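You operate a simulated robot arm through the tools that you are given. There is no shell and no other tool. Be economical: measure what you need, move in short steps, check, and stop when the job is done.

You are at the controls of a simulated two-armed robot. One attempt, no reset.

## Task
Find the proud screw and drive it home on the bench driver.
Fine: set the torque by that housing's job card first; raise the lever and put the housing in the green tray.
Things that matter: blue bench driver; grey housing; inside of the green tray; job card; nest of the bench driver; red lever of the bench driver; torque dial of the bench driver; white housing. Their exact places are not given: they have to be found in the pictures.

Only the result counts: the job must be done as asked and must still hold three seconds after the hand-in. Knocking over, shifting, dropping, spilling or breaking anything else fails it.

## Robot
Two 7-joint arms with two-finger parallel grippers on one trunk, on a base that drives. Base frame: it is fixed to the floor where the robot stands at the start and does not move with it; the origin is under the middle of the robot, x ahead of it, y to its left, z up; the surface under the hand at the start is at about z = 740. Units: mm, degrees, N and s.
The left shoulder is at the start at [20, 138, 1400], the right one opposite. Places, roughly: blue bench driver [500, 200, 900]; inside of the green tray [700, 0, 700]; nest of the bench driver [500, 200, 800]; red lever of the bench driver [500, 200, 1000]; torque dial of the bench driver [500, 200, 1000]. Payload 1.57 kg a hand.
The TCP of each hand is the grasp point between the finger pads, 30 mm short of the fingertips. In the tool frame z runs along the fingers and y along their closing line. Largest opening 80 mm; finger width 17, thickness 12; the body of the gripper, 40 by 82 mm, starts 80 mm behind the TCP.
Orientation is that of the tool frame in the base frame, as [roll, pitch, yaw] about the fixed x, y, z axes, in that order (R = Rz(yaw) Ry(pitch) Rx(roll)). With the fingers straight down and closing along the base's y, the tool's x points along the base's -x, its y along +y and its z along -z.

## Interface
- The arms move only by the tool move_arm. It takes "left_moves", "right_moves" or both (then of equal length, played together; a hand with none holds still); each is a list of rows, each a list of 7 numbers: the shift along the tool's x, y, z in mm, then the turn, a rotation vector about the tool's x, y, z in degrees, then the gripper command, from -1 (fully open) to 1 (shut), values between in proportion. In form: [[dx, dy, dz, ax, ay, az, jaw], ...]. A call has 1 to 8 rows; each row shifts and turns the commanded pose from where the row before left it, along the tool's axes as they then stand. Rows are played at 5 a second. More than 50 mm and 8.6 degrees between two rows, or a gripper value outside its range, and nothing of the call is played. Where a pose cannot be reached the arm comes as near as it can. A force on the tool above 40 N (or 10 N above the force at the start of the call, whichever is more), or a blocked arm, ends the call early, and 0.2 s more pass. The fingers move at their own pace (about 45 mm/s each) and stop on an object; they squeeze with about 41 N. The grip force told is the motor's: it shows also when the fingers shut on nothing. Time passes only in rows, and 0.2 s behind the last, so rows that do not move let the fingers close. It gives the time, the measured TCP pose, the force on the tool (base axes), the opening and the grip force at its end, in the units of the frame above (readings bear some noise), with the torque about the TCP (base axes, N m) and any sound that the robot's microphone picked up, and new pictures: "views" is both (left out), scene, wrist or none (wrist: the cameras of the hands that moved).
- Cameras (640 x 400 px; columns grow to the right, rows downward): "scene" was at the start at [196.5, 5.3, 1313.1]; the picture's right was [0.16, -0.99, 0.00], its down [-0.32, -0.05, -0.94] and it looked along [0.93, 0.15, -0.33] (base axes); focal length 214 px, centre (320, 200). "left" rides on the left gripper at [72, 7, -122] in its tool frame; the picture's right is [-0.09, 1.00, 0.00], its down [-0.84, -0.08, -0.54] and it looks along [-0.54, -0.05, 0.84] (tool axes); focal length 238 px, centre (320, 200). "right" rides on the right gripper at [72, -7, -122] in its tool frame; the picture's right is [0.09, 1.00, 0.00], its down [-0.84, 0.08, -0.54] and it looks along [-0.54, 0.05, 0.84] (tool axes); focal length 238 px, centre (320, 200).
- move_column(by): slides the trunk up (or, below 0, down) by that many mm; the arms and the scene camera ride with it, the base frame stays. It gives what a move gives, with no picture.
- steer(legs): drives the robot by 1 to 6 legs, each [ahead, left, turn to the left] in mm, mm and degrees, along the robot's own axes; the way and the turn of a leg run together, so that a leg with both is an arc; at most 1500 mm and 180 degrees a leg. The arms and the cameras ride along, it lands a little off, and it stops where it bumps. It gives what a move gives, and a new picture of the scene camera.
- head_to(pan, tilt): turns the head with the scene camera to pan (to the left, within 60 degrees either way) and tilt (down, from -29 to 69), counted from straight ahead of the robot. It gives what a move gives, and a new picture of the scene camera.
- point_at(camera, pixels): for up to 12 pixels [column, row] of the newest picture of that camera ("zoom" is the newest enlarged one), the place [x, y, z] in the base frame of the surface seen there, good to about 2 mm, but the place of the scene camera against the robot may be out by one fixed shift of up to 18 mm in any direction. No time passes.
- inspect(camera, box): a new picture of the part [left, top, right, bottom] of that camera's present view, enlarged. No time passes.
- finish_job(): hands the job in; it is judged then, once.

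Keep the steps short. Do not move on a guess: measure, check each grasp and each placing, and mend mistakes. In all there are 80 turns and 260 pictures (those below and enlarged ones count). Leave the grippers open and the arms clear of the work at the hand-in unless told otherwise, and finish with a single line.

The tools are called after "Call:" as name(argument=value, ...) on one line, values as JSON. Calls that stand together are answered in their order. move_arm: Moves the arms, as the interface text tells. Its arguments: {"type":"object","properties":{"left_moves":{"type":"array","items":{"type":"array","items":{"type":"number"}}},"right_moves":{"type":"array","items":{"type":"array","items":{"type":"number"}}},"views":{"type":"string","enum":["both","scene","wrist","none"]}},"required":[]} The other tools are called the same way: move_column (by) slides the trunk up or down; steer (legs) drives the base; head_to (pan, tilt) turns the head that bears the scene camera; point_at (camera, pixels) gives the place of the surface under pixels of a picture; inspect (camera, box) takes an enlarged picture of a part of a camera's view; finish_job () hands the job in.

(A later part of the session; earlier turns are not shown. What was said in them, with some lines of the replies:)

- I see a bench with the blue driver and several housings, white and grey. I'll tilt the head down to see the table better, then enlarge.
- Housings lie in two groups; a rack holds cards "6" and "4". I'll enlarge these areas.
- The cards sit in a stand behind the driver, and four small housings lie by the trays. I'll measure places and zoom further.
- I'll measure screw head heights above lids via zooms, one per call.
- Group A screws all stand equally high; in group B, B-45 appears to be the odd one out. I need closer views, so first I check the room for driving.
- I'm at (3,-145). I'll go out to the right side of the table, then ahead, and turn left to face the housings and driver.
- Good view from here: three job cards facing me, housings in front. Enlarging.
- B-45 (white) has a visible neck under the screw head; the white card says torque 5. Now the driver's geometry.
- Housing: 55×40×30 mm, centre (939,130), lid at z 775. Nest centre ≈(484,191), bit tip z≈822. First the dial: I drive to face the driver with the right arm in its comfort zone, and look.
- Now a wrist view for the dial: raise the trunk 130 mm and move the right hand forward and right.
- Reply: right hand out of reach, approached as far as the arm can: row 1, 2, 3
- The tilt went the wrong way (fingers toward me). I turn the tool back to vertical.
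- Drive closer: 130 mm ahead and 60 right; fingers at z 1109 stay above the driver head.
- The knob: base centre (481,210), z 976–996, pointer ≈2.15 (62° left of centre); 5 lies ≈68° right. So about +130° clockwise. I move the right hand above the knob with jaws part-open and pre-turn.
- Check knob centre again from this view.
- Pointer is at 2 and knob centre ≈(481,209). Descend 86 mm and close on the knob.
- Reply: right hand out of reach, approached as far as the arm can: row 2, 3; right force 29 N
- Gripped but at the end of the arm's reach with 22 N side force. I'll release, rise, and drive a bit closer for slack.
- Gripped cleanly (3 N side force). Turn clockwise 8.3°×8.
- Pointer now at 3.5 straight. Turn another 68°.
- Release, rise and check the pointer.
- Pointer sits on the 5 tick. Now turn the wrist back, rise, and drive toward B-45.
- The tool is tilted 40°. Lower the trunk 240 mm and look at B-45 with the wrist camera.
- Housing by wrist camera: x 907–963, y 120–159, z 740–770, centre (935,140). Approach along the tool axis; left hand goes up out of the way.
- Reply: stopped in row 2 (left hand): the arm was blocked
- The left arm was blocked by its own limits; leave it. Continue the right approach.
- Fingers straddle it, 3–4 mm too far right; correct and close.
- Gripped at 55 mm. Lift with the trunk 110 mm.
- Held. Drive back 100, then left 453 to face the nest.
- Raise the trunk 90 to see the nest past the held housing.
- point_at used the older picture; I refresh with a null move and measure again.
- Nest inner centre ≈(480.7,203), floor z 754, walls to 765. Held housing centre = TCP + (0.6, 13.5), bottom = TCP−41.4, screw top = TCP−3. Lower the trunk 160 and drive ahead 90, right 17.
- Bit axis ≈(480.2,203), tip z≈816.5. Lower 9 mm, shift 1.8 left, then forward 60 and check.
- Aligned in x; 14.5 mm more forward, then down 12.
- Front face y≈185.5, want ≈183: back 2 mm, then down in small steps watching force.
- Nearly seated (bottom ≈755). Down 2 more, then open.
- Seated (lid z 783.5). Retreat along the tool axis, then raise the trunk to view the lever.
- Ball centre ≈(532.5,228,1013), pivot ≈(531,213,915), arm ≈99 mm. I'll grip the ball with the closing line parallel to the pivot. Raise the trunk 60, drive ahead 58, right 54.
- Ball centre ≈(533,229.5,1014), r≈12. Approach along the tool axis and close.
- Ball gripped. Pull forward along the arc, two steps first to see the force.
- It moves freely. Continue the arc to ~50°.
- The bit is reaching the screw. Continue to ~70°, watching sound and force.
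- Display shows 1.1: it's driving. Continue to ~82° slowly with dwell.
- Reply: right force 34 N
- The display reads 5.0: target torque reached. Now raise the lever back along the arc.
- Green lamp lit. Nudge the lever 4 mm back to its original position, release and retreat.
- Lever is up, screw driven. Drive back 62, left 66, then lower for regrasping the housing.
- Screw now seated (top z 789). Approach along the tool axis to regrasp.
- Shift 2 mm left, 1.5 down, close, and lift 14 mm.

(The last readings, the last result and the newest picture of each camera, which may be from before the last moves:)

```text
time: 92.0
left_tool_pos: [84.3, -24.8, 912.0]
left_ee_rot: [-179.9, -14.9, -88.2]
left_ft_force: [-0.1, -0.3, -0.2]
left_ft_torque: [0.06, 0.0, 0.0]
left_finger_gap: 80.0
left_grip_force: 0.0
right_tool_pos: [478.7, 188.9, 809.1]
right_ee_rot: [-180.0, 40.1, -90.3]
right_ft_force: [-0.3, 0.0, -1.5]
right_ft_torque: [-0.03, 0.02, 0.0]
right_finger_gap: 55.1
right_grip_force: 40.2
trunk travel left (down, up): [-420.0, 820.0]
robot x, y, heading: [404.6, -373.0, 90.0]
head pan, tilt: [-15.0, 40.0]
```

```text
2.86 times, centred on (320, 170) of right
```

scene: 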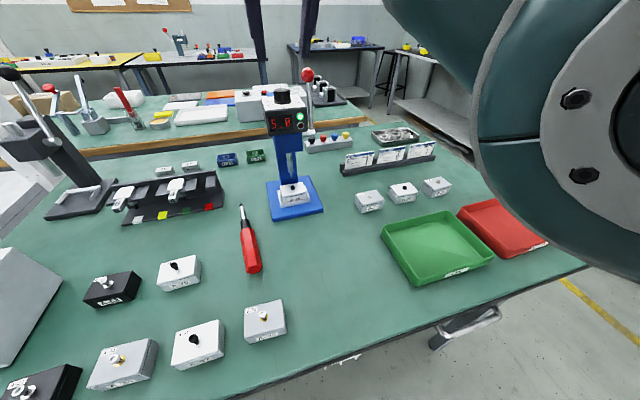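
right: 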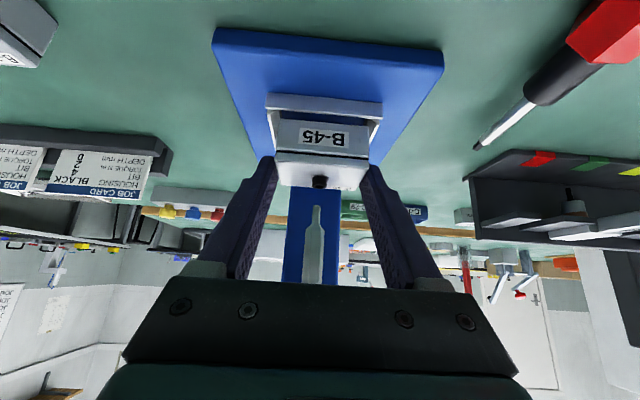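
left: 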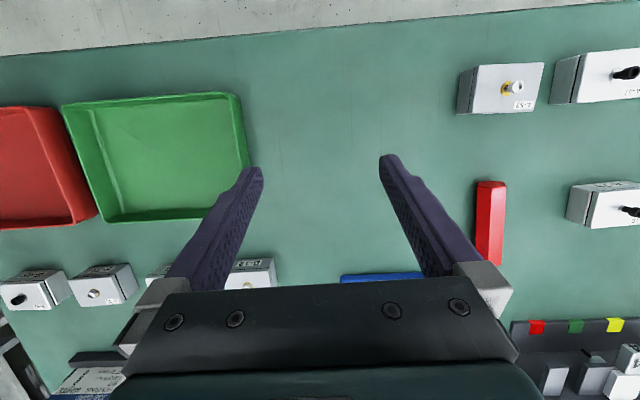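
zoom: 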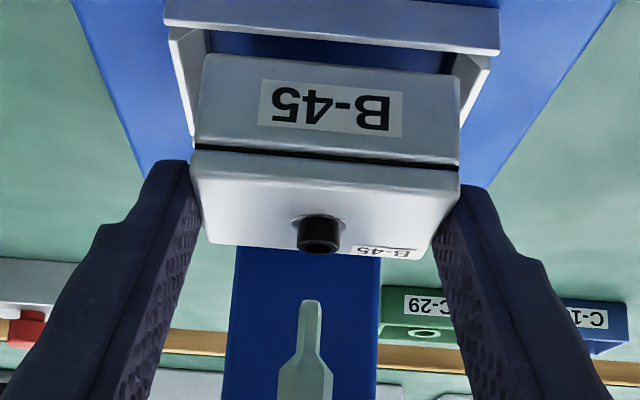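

Lift 6 more and pull out toward me 80 mm.

Call:
move_arm(right_moves=[[-3.8, 0, -4.6, 0, 0, 0, 0.6], [0, 0, 0, 0, 0, 0, 0.6], [15.3, 0, -12.8, 0, 0, 0, 0.6], [15.3, 0, -12.8, 0, 0, 0, 0.6], [15.3, 0, -12.8, 0, 0, 0, 0.6], [15.3, 0, -12.8, 0, 0, 0, 0.6], [-15.3, 0, -20, 0, 0, 0, 0.6]], views="wrist")

Call:
move_column(by=60)

Call:
head_to(pan=-30, tilt=45)

```text
time: 93.6
left_tool_pos: [85.4, -24.8, 913.3]
left_ee_rot: [-180.0, -14.9, -88.1]
left_ft_force: [-0.2, -0.3, 0.6]
left_ft_torque: [0.0, 0.03, -0.01]
left_finger_gap: 80.0
left_grip_force: 0.0
right_tool_pos: [480.5, 109.7, 839.0]
right_ee_rot: [-179.9, 40.0, -90.3]
right_ft_force: [0.0, -0.3, -1.0]
right_ft_torque: [-0.05, 0.01, 0.01]
right_finger_gap: 55.3
right_grip_force: 41.4
trunk travel left (down, up): [-420.0, 820.0]
robot x, y, heading: [402.5, -372.4, 90.1]
head pan, tilt: [-15.0, 40.0]
```

right: 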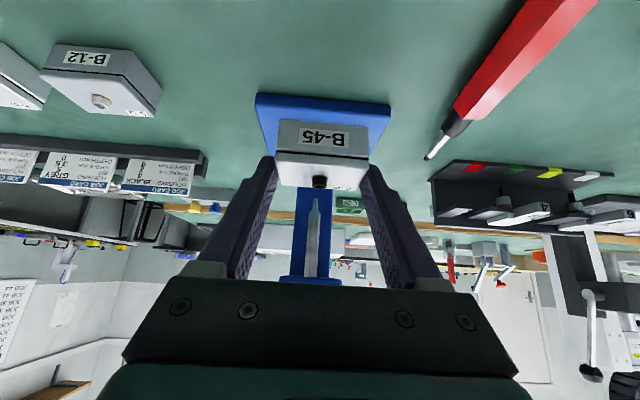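

```text
time: 94.6
left_tool_pos: [86.4, -24.2, 973.1]
left_ee_rot: [-179.9, -14.9, -88.2]
left_ft_force: [0.2, 0.2, 0.0]
left_ft_torque: [0.02, 0.0, -0.01]
left_finger_gap: 80.0
left_grip_force: 0.1
right_tool_pos: [479.9, 109.3, 899.5]
right_ee_rot: [-179.8, 40.0, -90.3]
right_ft_force: [0.8, -0.2, -0.8]
right_ft_torque: [0.01, -0.04, -0.03]
right_finger_gap: 55.2
right_grip_force: 40.7
trunk travel left (down, up): [-480.0, 760.0]
robot x, y, heading: [402.7, -369.4, 90.2]
head pan, tilt: [-15.0, 40.0]
```

```text
time: 95.3
left_tool_pos: [86.9, -25.3, 974.0]
left_ee_rot: [-179.9, -14.9, -88.2]
left_ft_force: [-0.2, -0.3, -0.4]
left_ft_torque: [-0.01, -0.01, -0.02]
left_finger_gap: 80.2
left_grip_force: 0.1
right_tool_pos: [480.0, 108.7, 899.3]
right_ee_rot: [-179.8, 40.0, -90.3]
right_ft_force: [0.2, -0.9, -1.3]
right_ft_torque: [0.03, 0.01, -0.03]
right_finger_gap: 55.2
right_grip_force: 41.3
trunk travel left (down, up): [-480.0, 760.0]
robot x, y, heading: [404.2, -374.3, 89.8]
head pan, tilt: [-30.0, 45.0]
```

scene: 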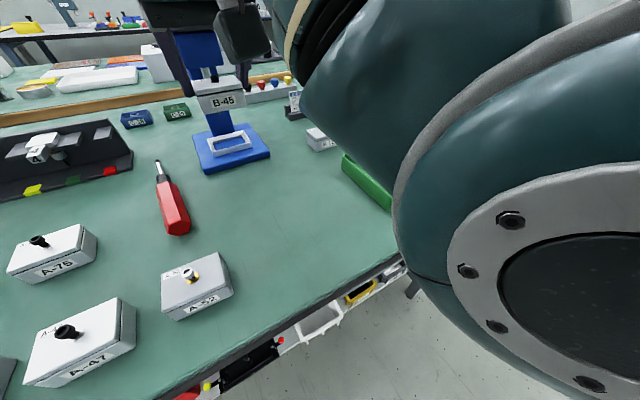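

Drive toward the green tray: back 180, right 250, then look.

Call:
steer(legs=[[-180, 0, 0], [0, -250, 0]])

Call:
move_arm(right_moves=[[0, 0, 0, 0, 0, 0, 0.6]], views="wrist")

```text
time: 98.2
left_tool_pos: [325.1, -201.6, 973.5]
left_ee_rot: [-179.8, -14.9, -88.0]
left_ft_force: [0.6, -0.2, -0.6]
left_ft_torque: [0.02, 0.0, 0.03]
left_finger_gap: 79.8
left_grip_force: 0.0
right_tool_pos: [720.7, -68.4, 900.1]
right_ee_rot: [-179.8, 40.0, -90.1]
right_ft_force: [-0.1, -0.3, -0.9]
right_ft_torque: [-0.03, 0.02, -0.02]
right_finger_gap: 54.9
right_grip_force: 41.2
trunk travel left (down, up): [-480.0, 760.0]
robot x, y, heading: [643.6, -552.0, 90.4]
head pan, tilt: [-30.0, 45.0]
```

scene: 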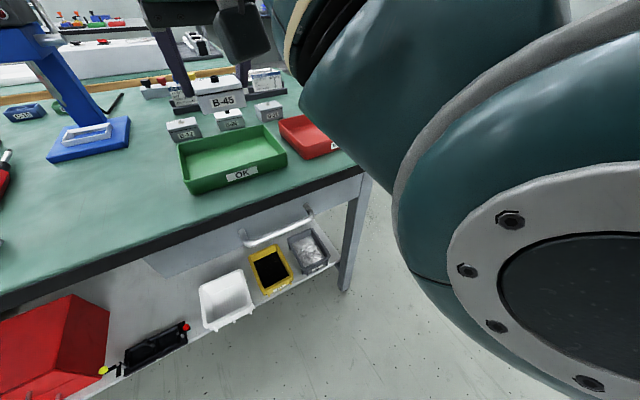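

```text
time: 98.6
left_tool_pos: [324.5, -201.8, 974.0]
left_ee_rot: [-179.8, -14.9, -88.0]
left_ft_force: [1.1, -0.2, 0.6]
left_ft_torque: [0.0, -0.04, 0.02]
left_finger_gap: 80.0
left_grip_force: 0.1
right_tool_pos: [719.8, -68.8, 899.5]
right_ee_rot: [-179.8, 39.9, -90.1]
right_ft_force: [0.3, -0.7, -0.6]
right_ft_torque: [-0.01, 0.0, 0.01]
right_finger_gap: 55.0
right_grip_force: 40.4
trunk travel left (down, up): [-480.0, 760.0]
robot x, y, heading: [644.7, -552.6, 90.1]
head pan, tilt: [-30.0, 45.0]
```

right: 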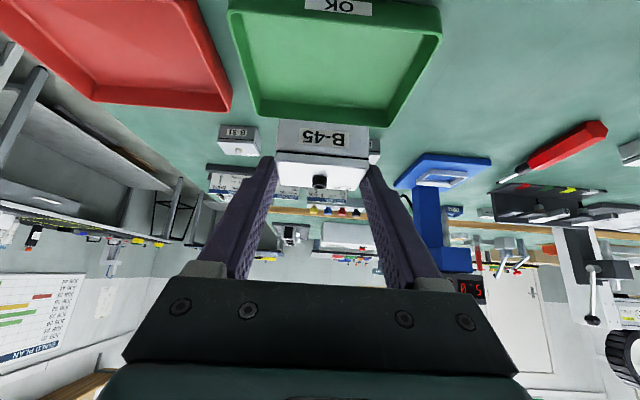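

Tray is well visible; measure its rim and floor.

Call:
point_at(camera="right", pixels=[[240, 30], [425, 40], [262, 100], [378, 108], [335, 70], [300, 50], [370, 60], [230, 10], [440, 20], [320, 124], [300, 10], [255, 119]])

```text
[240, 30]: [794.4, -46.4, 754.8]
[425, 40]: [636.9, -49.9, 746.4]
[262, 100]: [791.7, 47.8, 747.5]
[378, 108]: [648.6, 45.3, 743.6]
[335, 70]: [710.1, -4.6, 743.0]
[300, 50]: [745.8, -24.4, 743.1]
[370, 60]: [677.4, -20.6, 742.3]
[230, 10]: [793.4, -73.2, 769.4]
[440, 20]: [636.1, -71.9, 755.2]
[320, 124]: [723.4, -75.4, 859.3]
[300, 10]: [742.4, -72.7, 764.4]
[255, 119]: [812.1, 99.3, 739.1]
```

Tray interior x 640–795, y −70…50, floor z 743, rim ≈769. Move forward 60, then lower the trunk 106.

Call:
move_arm(right_moves=[[-15.3, 0, 12.8, 0, 0, 0, 0.6], [-15.3, 0, 12.8, 0, 0, 0, 0.6], [-15.3, 0, 12.8, 0, 0, 0, 0.6]], views="none")

Call:
move_column(by=-104)

Call:
move_arm(right_moves=[[0, 0, 0, 0, 0, 0, 0.6]], views="both")

Call:
point_at(camera="right", pixels=[[320, 128], [320, 124], [285, 126], [362, 132], [320, 112], [320, 100]])

```text
time: 99.4
left_tool_pos: [325.6, -201.3, 974.2]
left_ee_rot: [-179.9, -15.0, -88.0]
left_ft_force: [0.4, -0.3, -1.3]
left_ft_torque: [0.01, -0.02, -0.03]
left_finger_gap: 79.8
left_grip_force: 0.0
right_tool_pos: [721.7, -7.6, 898.3]
right_ee_rot: [-179.8, 39.9, -90.2]
right_ft_force: [0.4, 0.2, -1.0]
right_ft_torque: [-0.04, 0.02, 0.02]
right_finger_gap: 55.3
right_grip_force: 41.5
trunk travel left (down, up): [-480.0, 760.0]
robot x, y, heading: [648.9, -551.7, 89.9]
head pan, tilt: [-30.0, 45.0]
```

```text
time: 100.8
left_tool_pos: [325.8, -201.9, 869.2]
left_ee_rot: [-179.9, -14.9, -88.0]
left_ft_force: [-0.4, -0.5, 0.7]
left_ft_torque: [0.0, 0.0, -0.02]
left_finger_gap: 80.0
left_grip_force: 0.1
right_tool_pos: [722.1, -6.4, 795.3]
right_ee_rot: [-179.6, 40.0, -90.1]
right_ft_force: [1.3, 0.0, -0.9]
right_ft_torque: [-0.01, 0.01, 0.0]
right_finger_gap: 54.9
right_grip_force: 41.2
trunk travel left (down, up): [-376.0, 864.0]
robot x, y, heading: [646.0, -551.9, 90.1]
head pan, tilt: [-30.0, 45.0]
```

```text
time: 101.2
left_tool_pos: [326.0, -201.9, 868.8]
left_ee_rot: [-179.9, -14.9, -88.0]
left_ft_force: [-0.9, 0.1, -0.4]
left_ft_torque: [0.0, -0.02, 0.0]
left_finger_gap: 80.4
left_grip_force: 0.1
right_tool_pos: [721.5, -7.4, 795.0]
right_ee_rot: [-179.6, 40.0, -90.2]
right_ft_force: [-0.8, 0.5, -1.1]
right_ft_torque: [-0.01, 0.0, -0.01]
right_finger_gap: 55.2
right_grip_force: 40.9
trunk travel left (down, up): [-376.0, 864.0]
robot x, y, heading: [646.3, -549.9, 90.2]
head pan, tilt: [-30.0, 45.0]
```

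scene: 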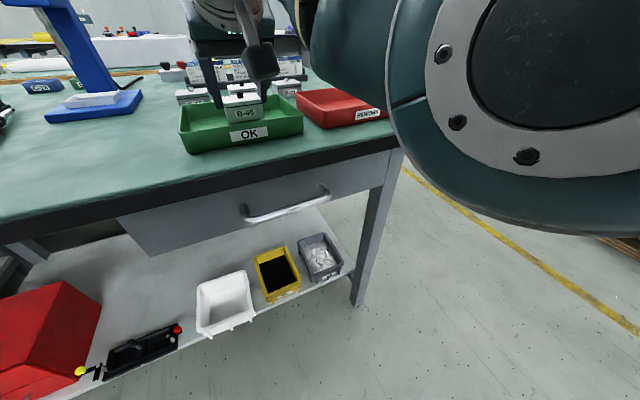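
right: 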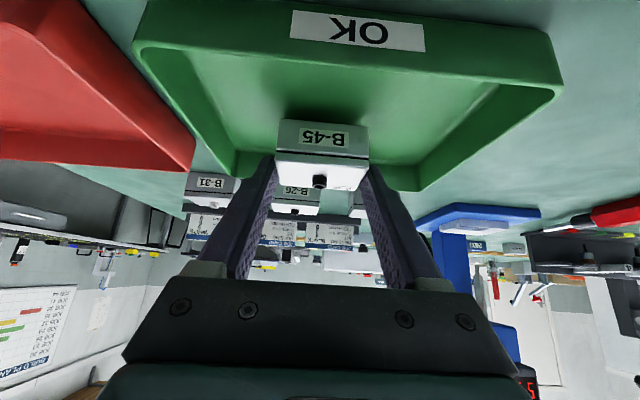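

```text
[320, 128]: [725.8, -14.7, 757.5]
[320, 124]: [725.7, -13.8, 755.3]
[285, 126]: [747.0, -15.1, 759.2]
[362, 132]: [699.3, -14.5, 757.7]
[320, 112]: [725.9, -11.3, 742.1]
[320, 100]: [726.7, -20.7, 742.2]
```

Bottom ≈10 mm above the floor. Lower 9 mm gently, then open.

Call:
move_arm(right_moves=[[2.6, 0, 3.1, 0, 0, 0, 0.6], [1.9, 0, 2.3, 0, 0, 0, 0.6], [1.3, 0, 1.5, 0, 0, 0, 0.6], [0, 0, 0, 0, 0, 0, 0.6]], views="wrist")

Call:
inspect(camera="right", box=[250, 90, 390, 220])

Call:
point_at(camera="right", pixels=[[320, 128], [320, 124], [300, 170], [340, 172], [320, 116]])

```text
time: 102.2
left_tool_pos: [324.3, -202.6, 869.1]
left_ee_rot: [-179.9, -14.8, -87.9]
left_ft_force: [0.4, -0.3, -0.5]
left_ft_torque: [0.01, -0.02, 0.0]
left_finger_gap: 80.0
left_grip_force: 0.1
right_tool_pos: [722.0, -7.2, 787.3]
right_ee_rot: [-179.4, 40.2, -90.2]
right_ft_force: [-0.3, -1.7, 5.5]
right_ft_torque: [-0.11, 0.16, 0.07]
right_finger_gap: 55.0
right_grip_force: 40.8
trunk travel left (down, up): [-376.0, 864.0]
robot x, y, heading: [645.2, -545.3, 89.9]
head pan, tilt: [-30.0, 45.0]
```

right: 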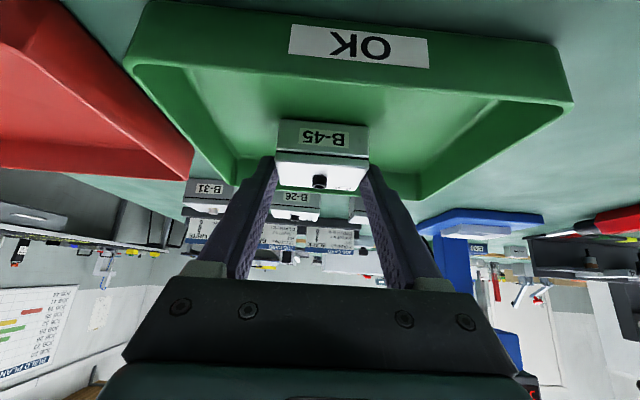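

```text
3.08 times, centred on (320, 155) of right
```

zoom: 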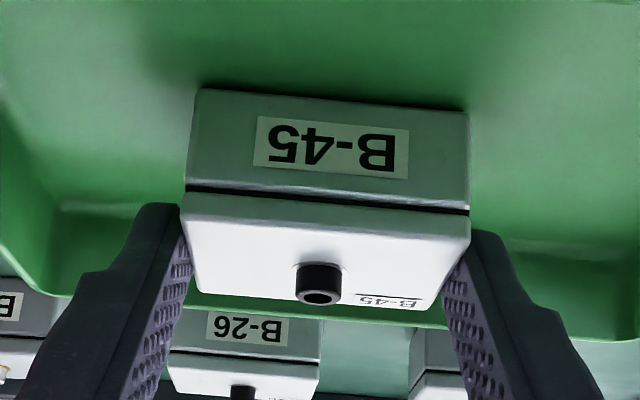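

```text
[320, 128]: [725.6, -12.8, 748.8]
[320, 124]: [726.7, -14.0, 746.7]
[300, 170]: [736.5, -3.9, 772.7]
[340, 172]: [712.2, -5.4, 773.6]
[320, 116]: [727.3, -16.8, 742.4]
```

Contact with the tray floor (5.5 N). Open, retreat along the tool axis.

Call:
move_arm(right_moves=[[0, 0, 0, 0, 0, 0, -0.5], [0, 0, 0, 0, 0, 0, -0.9], [0, 0, 0, 0, 0, 0, -1], [0, 0, -30, 0, 0, 0, -1], [0, 0, -40, 0, 0, 0, -1], [0, 0, -40, 0, 0, 0, -1]], views="wrist")

Call:
move_column(by=120)

Call:
steer(legs=[[-150, 0, 0]])

Call:
head_to(pan=-5, tilt=35)

```text
time: 103.8
left_tool_pos: [324.9, -202.6, 869.5]
left_ee_rot: [-179.8, -15.0, -88.0]
left_ft_force: [1.0, 0.1, 0.1]
left_ft_torque: [-0.04, 0.01, -0.01]
left_finger_gap: 79.6
left_grip_force: 0.0
right_tool_pos: [757.4, -71.7, 863.3]
right_ee_rot: [-175.2, 40.1, -90.9]
right_ft_force: [0.7, 0.9, -0.5]
right_ft_torque: [-0.01, 0.02, 0.01]
right_finger_gap: 79.9
right_grip_force: 0.0
trunk travel left (down, up): [-376.0, 864.0]
robot x, y, heading: [640.2, -548.4, 89.9]
head pan, tilt: [-30.0, 45.0]
stopped in row 6 (right hand): the arm was blocked; the commanded pose is now the measured one
```

right: 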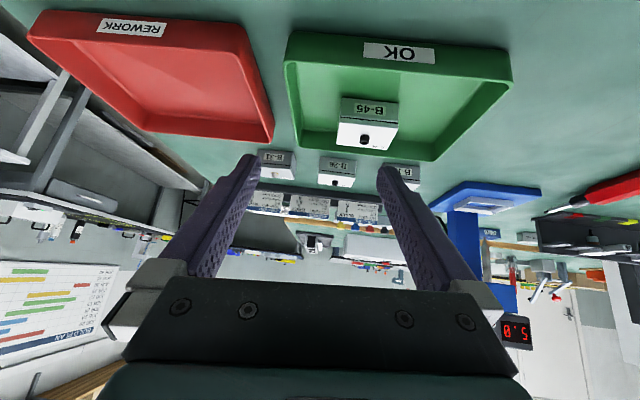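

```text
time: 105.3
left_tool_pos: [325.9, -202.9, 988.1]
left_ee_rot: [-179.8, -14.9, -88.0]
left_ft_force: [-1.0, -0.7, 0.0]
left_ft_torque: [-0.02, 0.02, 0.0]
left_finger_gap: 79.9
left_grip_force: 0.0
right_tool_pos: [757.1, -72.6, 983.2]
right_ee_rot: [-175.2, 40.0, -90.8]
right_ft_force: [0.1, 0.3, -0.3]
right_ft_torque: [-0.04, 0.01, 0.0]
right_finger_gap: 79.7
right_grip_force: 0.1
trunk travel left (down, up): [-496.0, 744.0]
robot x, y, heading: [645.1, -551.3, 90.0]
head pan, tilt: [-30.0, 45.0]
```

```text
time: 106.7
left_tool_pos: [324.3, -356.6, 989.0]
left_ee_rot: [-179.8, -15.0, -87.8]
left_ft_force: [-0.4, 0.5, -0.9]
left_ft_torque: [0.02, -0.01, 0.0]
left_finger_gap: 80.1
left_grip_force: 0.1
right_tool_pos: [756.4, -224.7, 982.6]
right_ee_rot: [-175.2, 40.0, -90.7]
right_ft_force: [0.1, 1.0, -0.2]
right_ft_torque: [0.02, 0.01, -0.03]
right_finger_gap: 79.7
right_grip_force: 0.0
trunk travel left (down, up): [-496.0, 744.0]
robot x, y, heading: [647.6, -706.7, 90.0]
head pan, tilt: [-30.0, 45.0]
```

scene: 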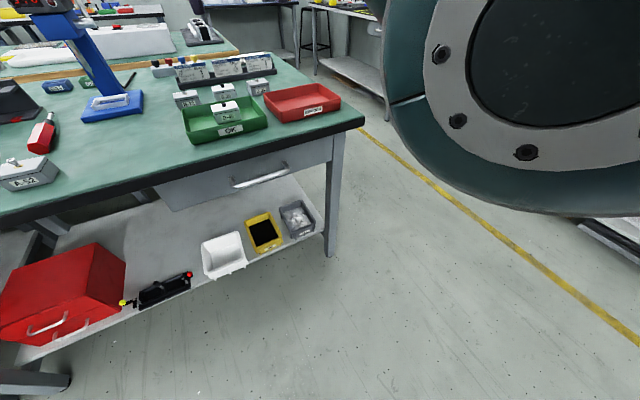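

```text
time: 107.6
left_tool_pos: [324.9, -355.3, 989.3]
left_ee_rot: [-179.8, -14.8, -87.9]
left_ft_force: [-0.2, 0.0, -0.4]
left_ft_torque: [0.0, 0.01, -0.01]
left_finger_gap: 79.8
left_grip_force: 0.0
right_tool_pos: [756.7, -224.8, 982.7]
right_ee_rot: [-175.2, 40.1, -90.8]
right_ft_force: [-1.0, -0.5, -0.3]
right_ft_torque: [0.0, 0.0, 0.01]
right_finger_gap: 80.2
right_grip_force: 0.0
trunk travel left (down, up): [-496.0, 744.0]
robot x, y, heading: [646.5, -702.4, 90.4]
head pan, tilt: [-5.0, 35.0]
```

scene: 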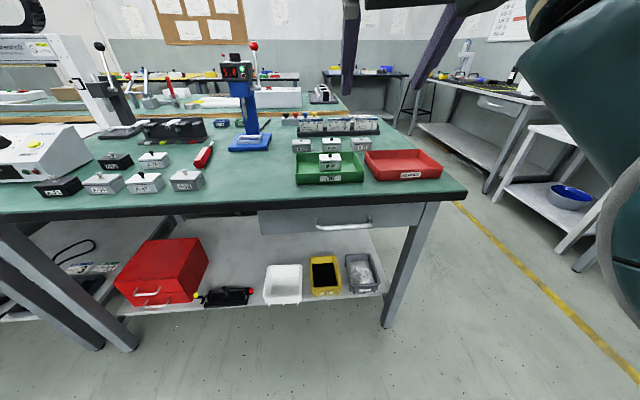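

Final check of tray and driver.

Call:
inspect(camera="scene", box=[285, 110, 450, 190])

Call:
inspect(camera="scene", box=[210, 30, 290, 160])

```text
3.88 times, centred on (368, 150) of scene
```

zoom: 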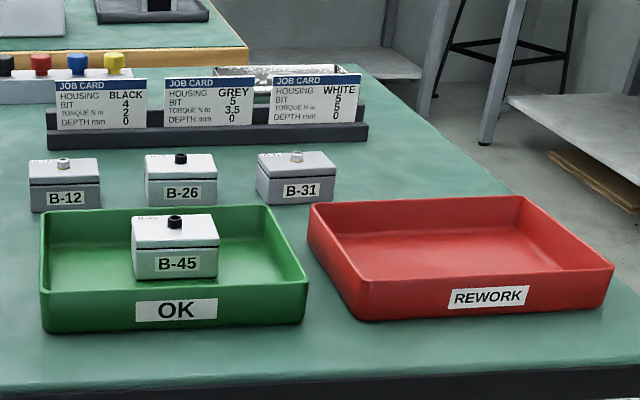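

```text
3.08 times, centred on (250, 95) of scene
```

zoom: 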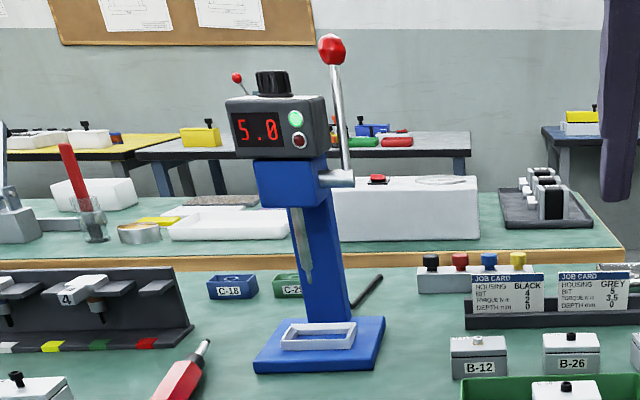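

B-45 sits upright in the green tray. The lever is up, the display reads 5.0 and the green lamp is lit. Both grippers are open and clear, so I hand in.

Call:
finish_job()

```text
The job is handed in.
```

The proud screw in white housing B-45 was driven home at 5 N m, as its job card says; the lever is raised and the housing is in the green tray.
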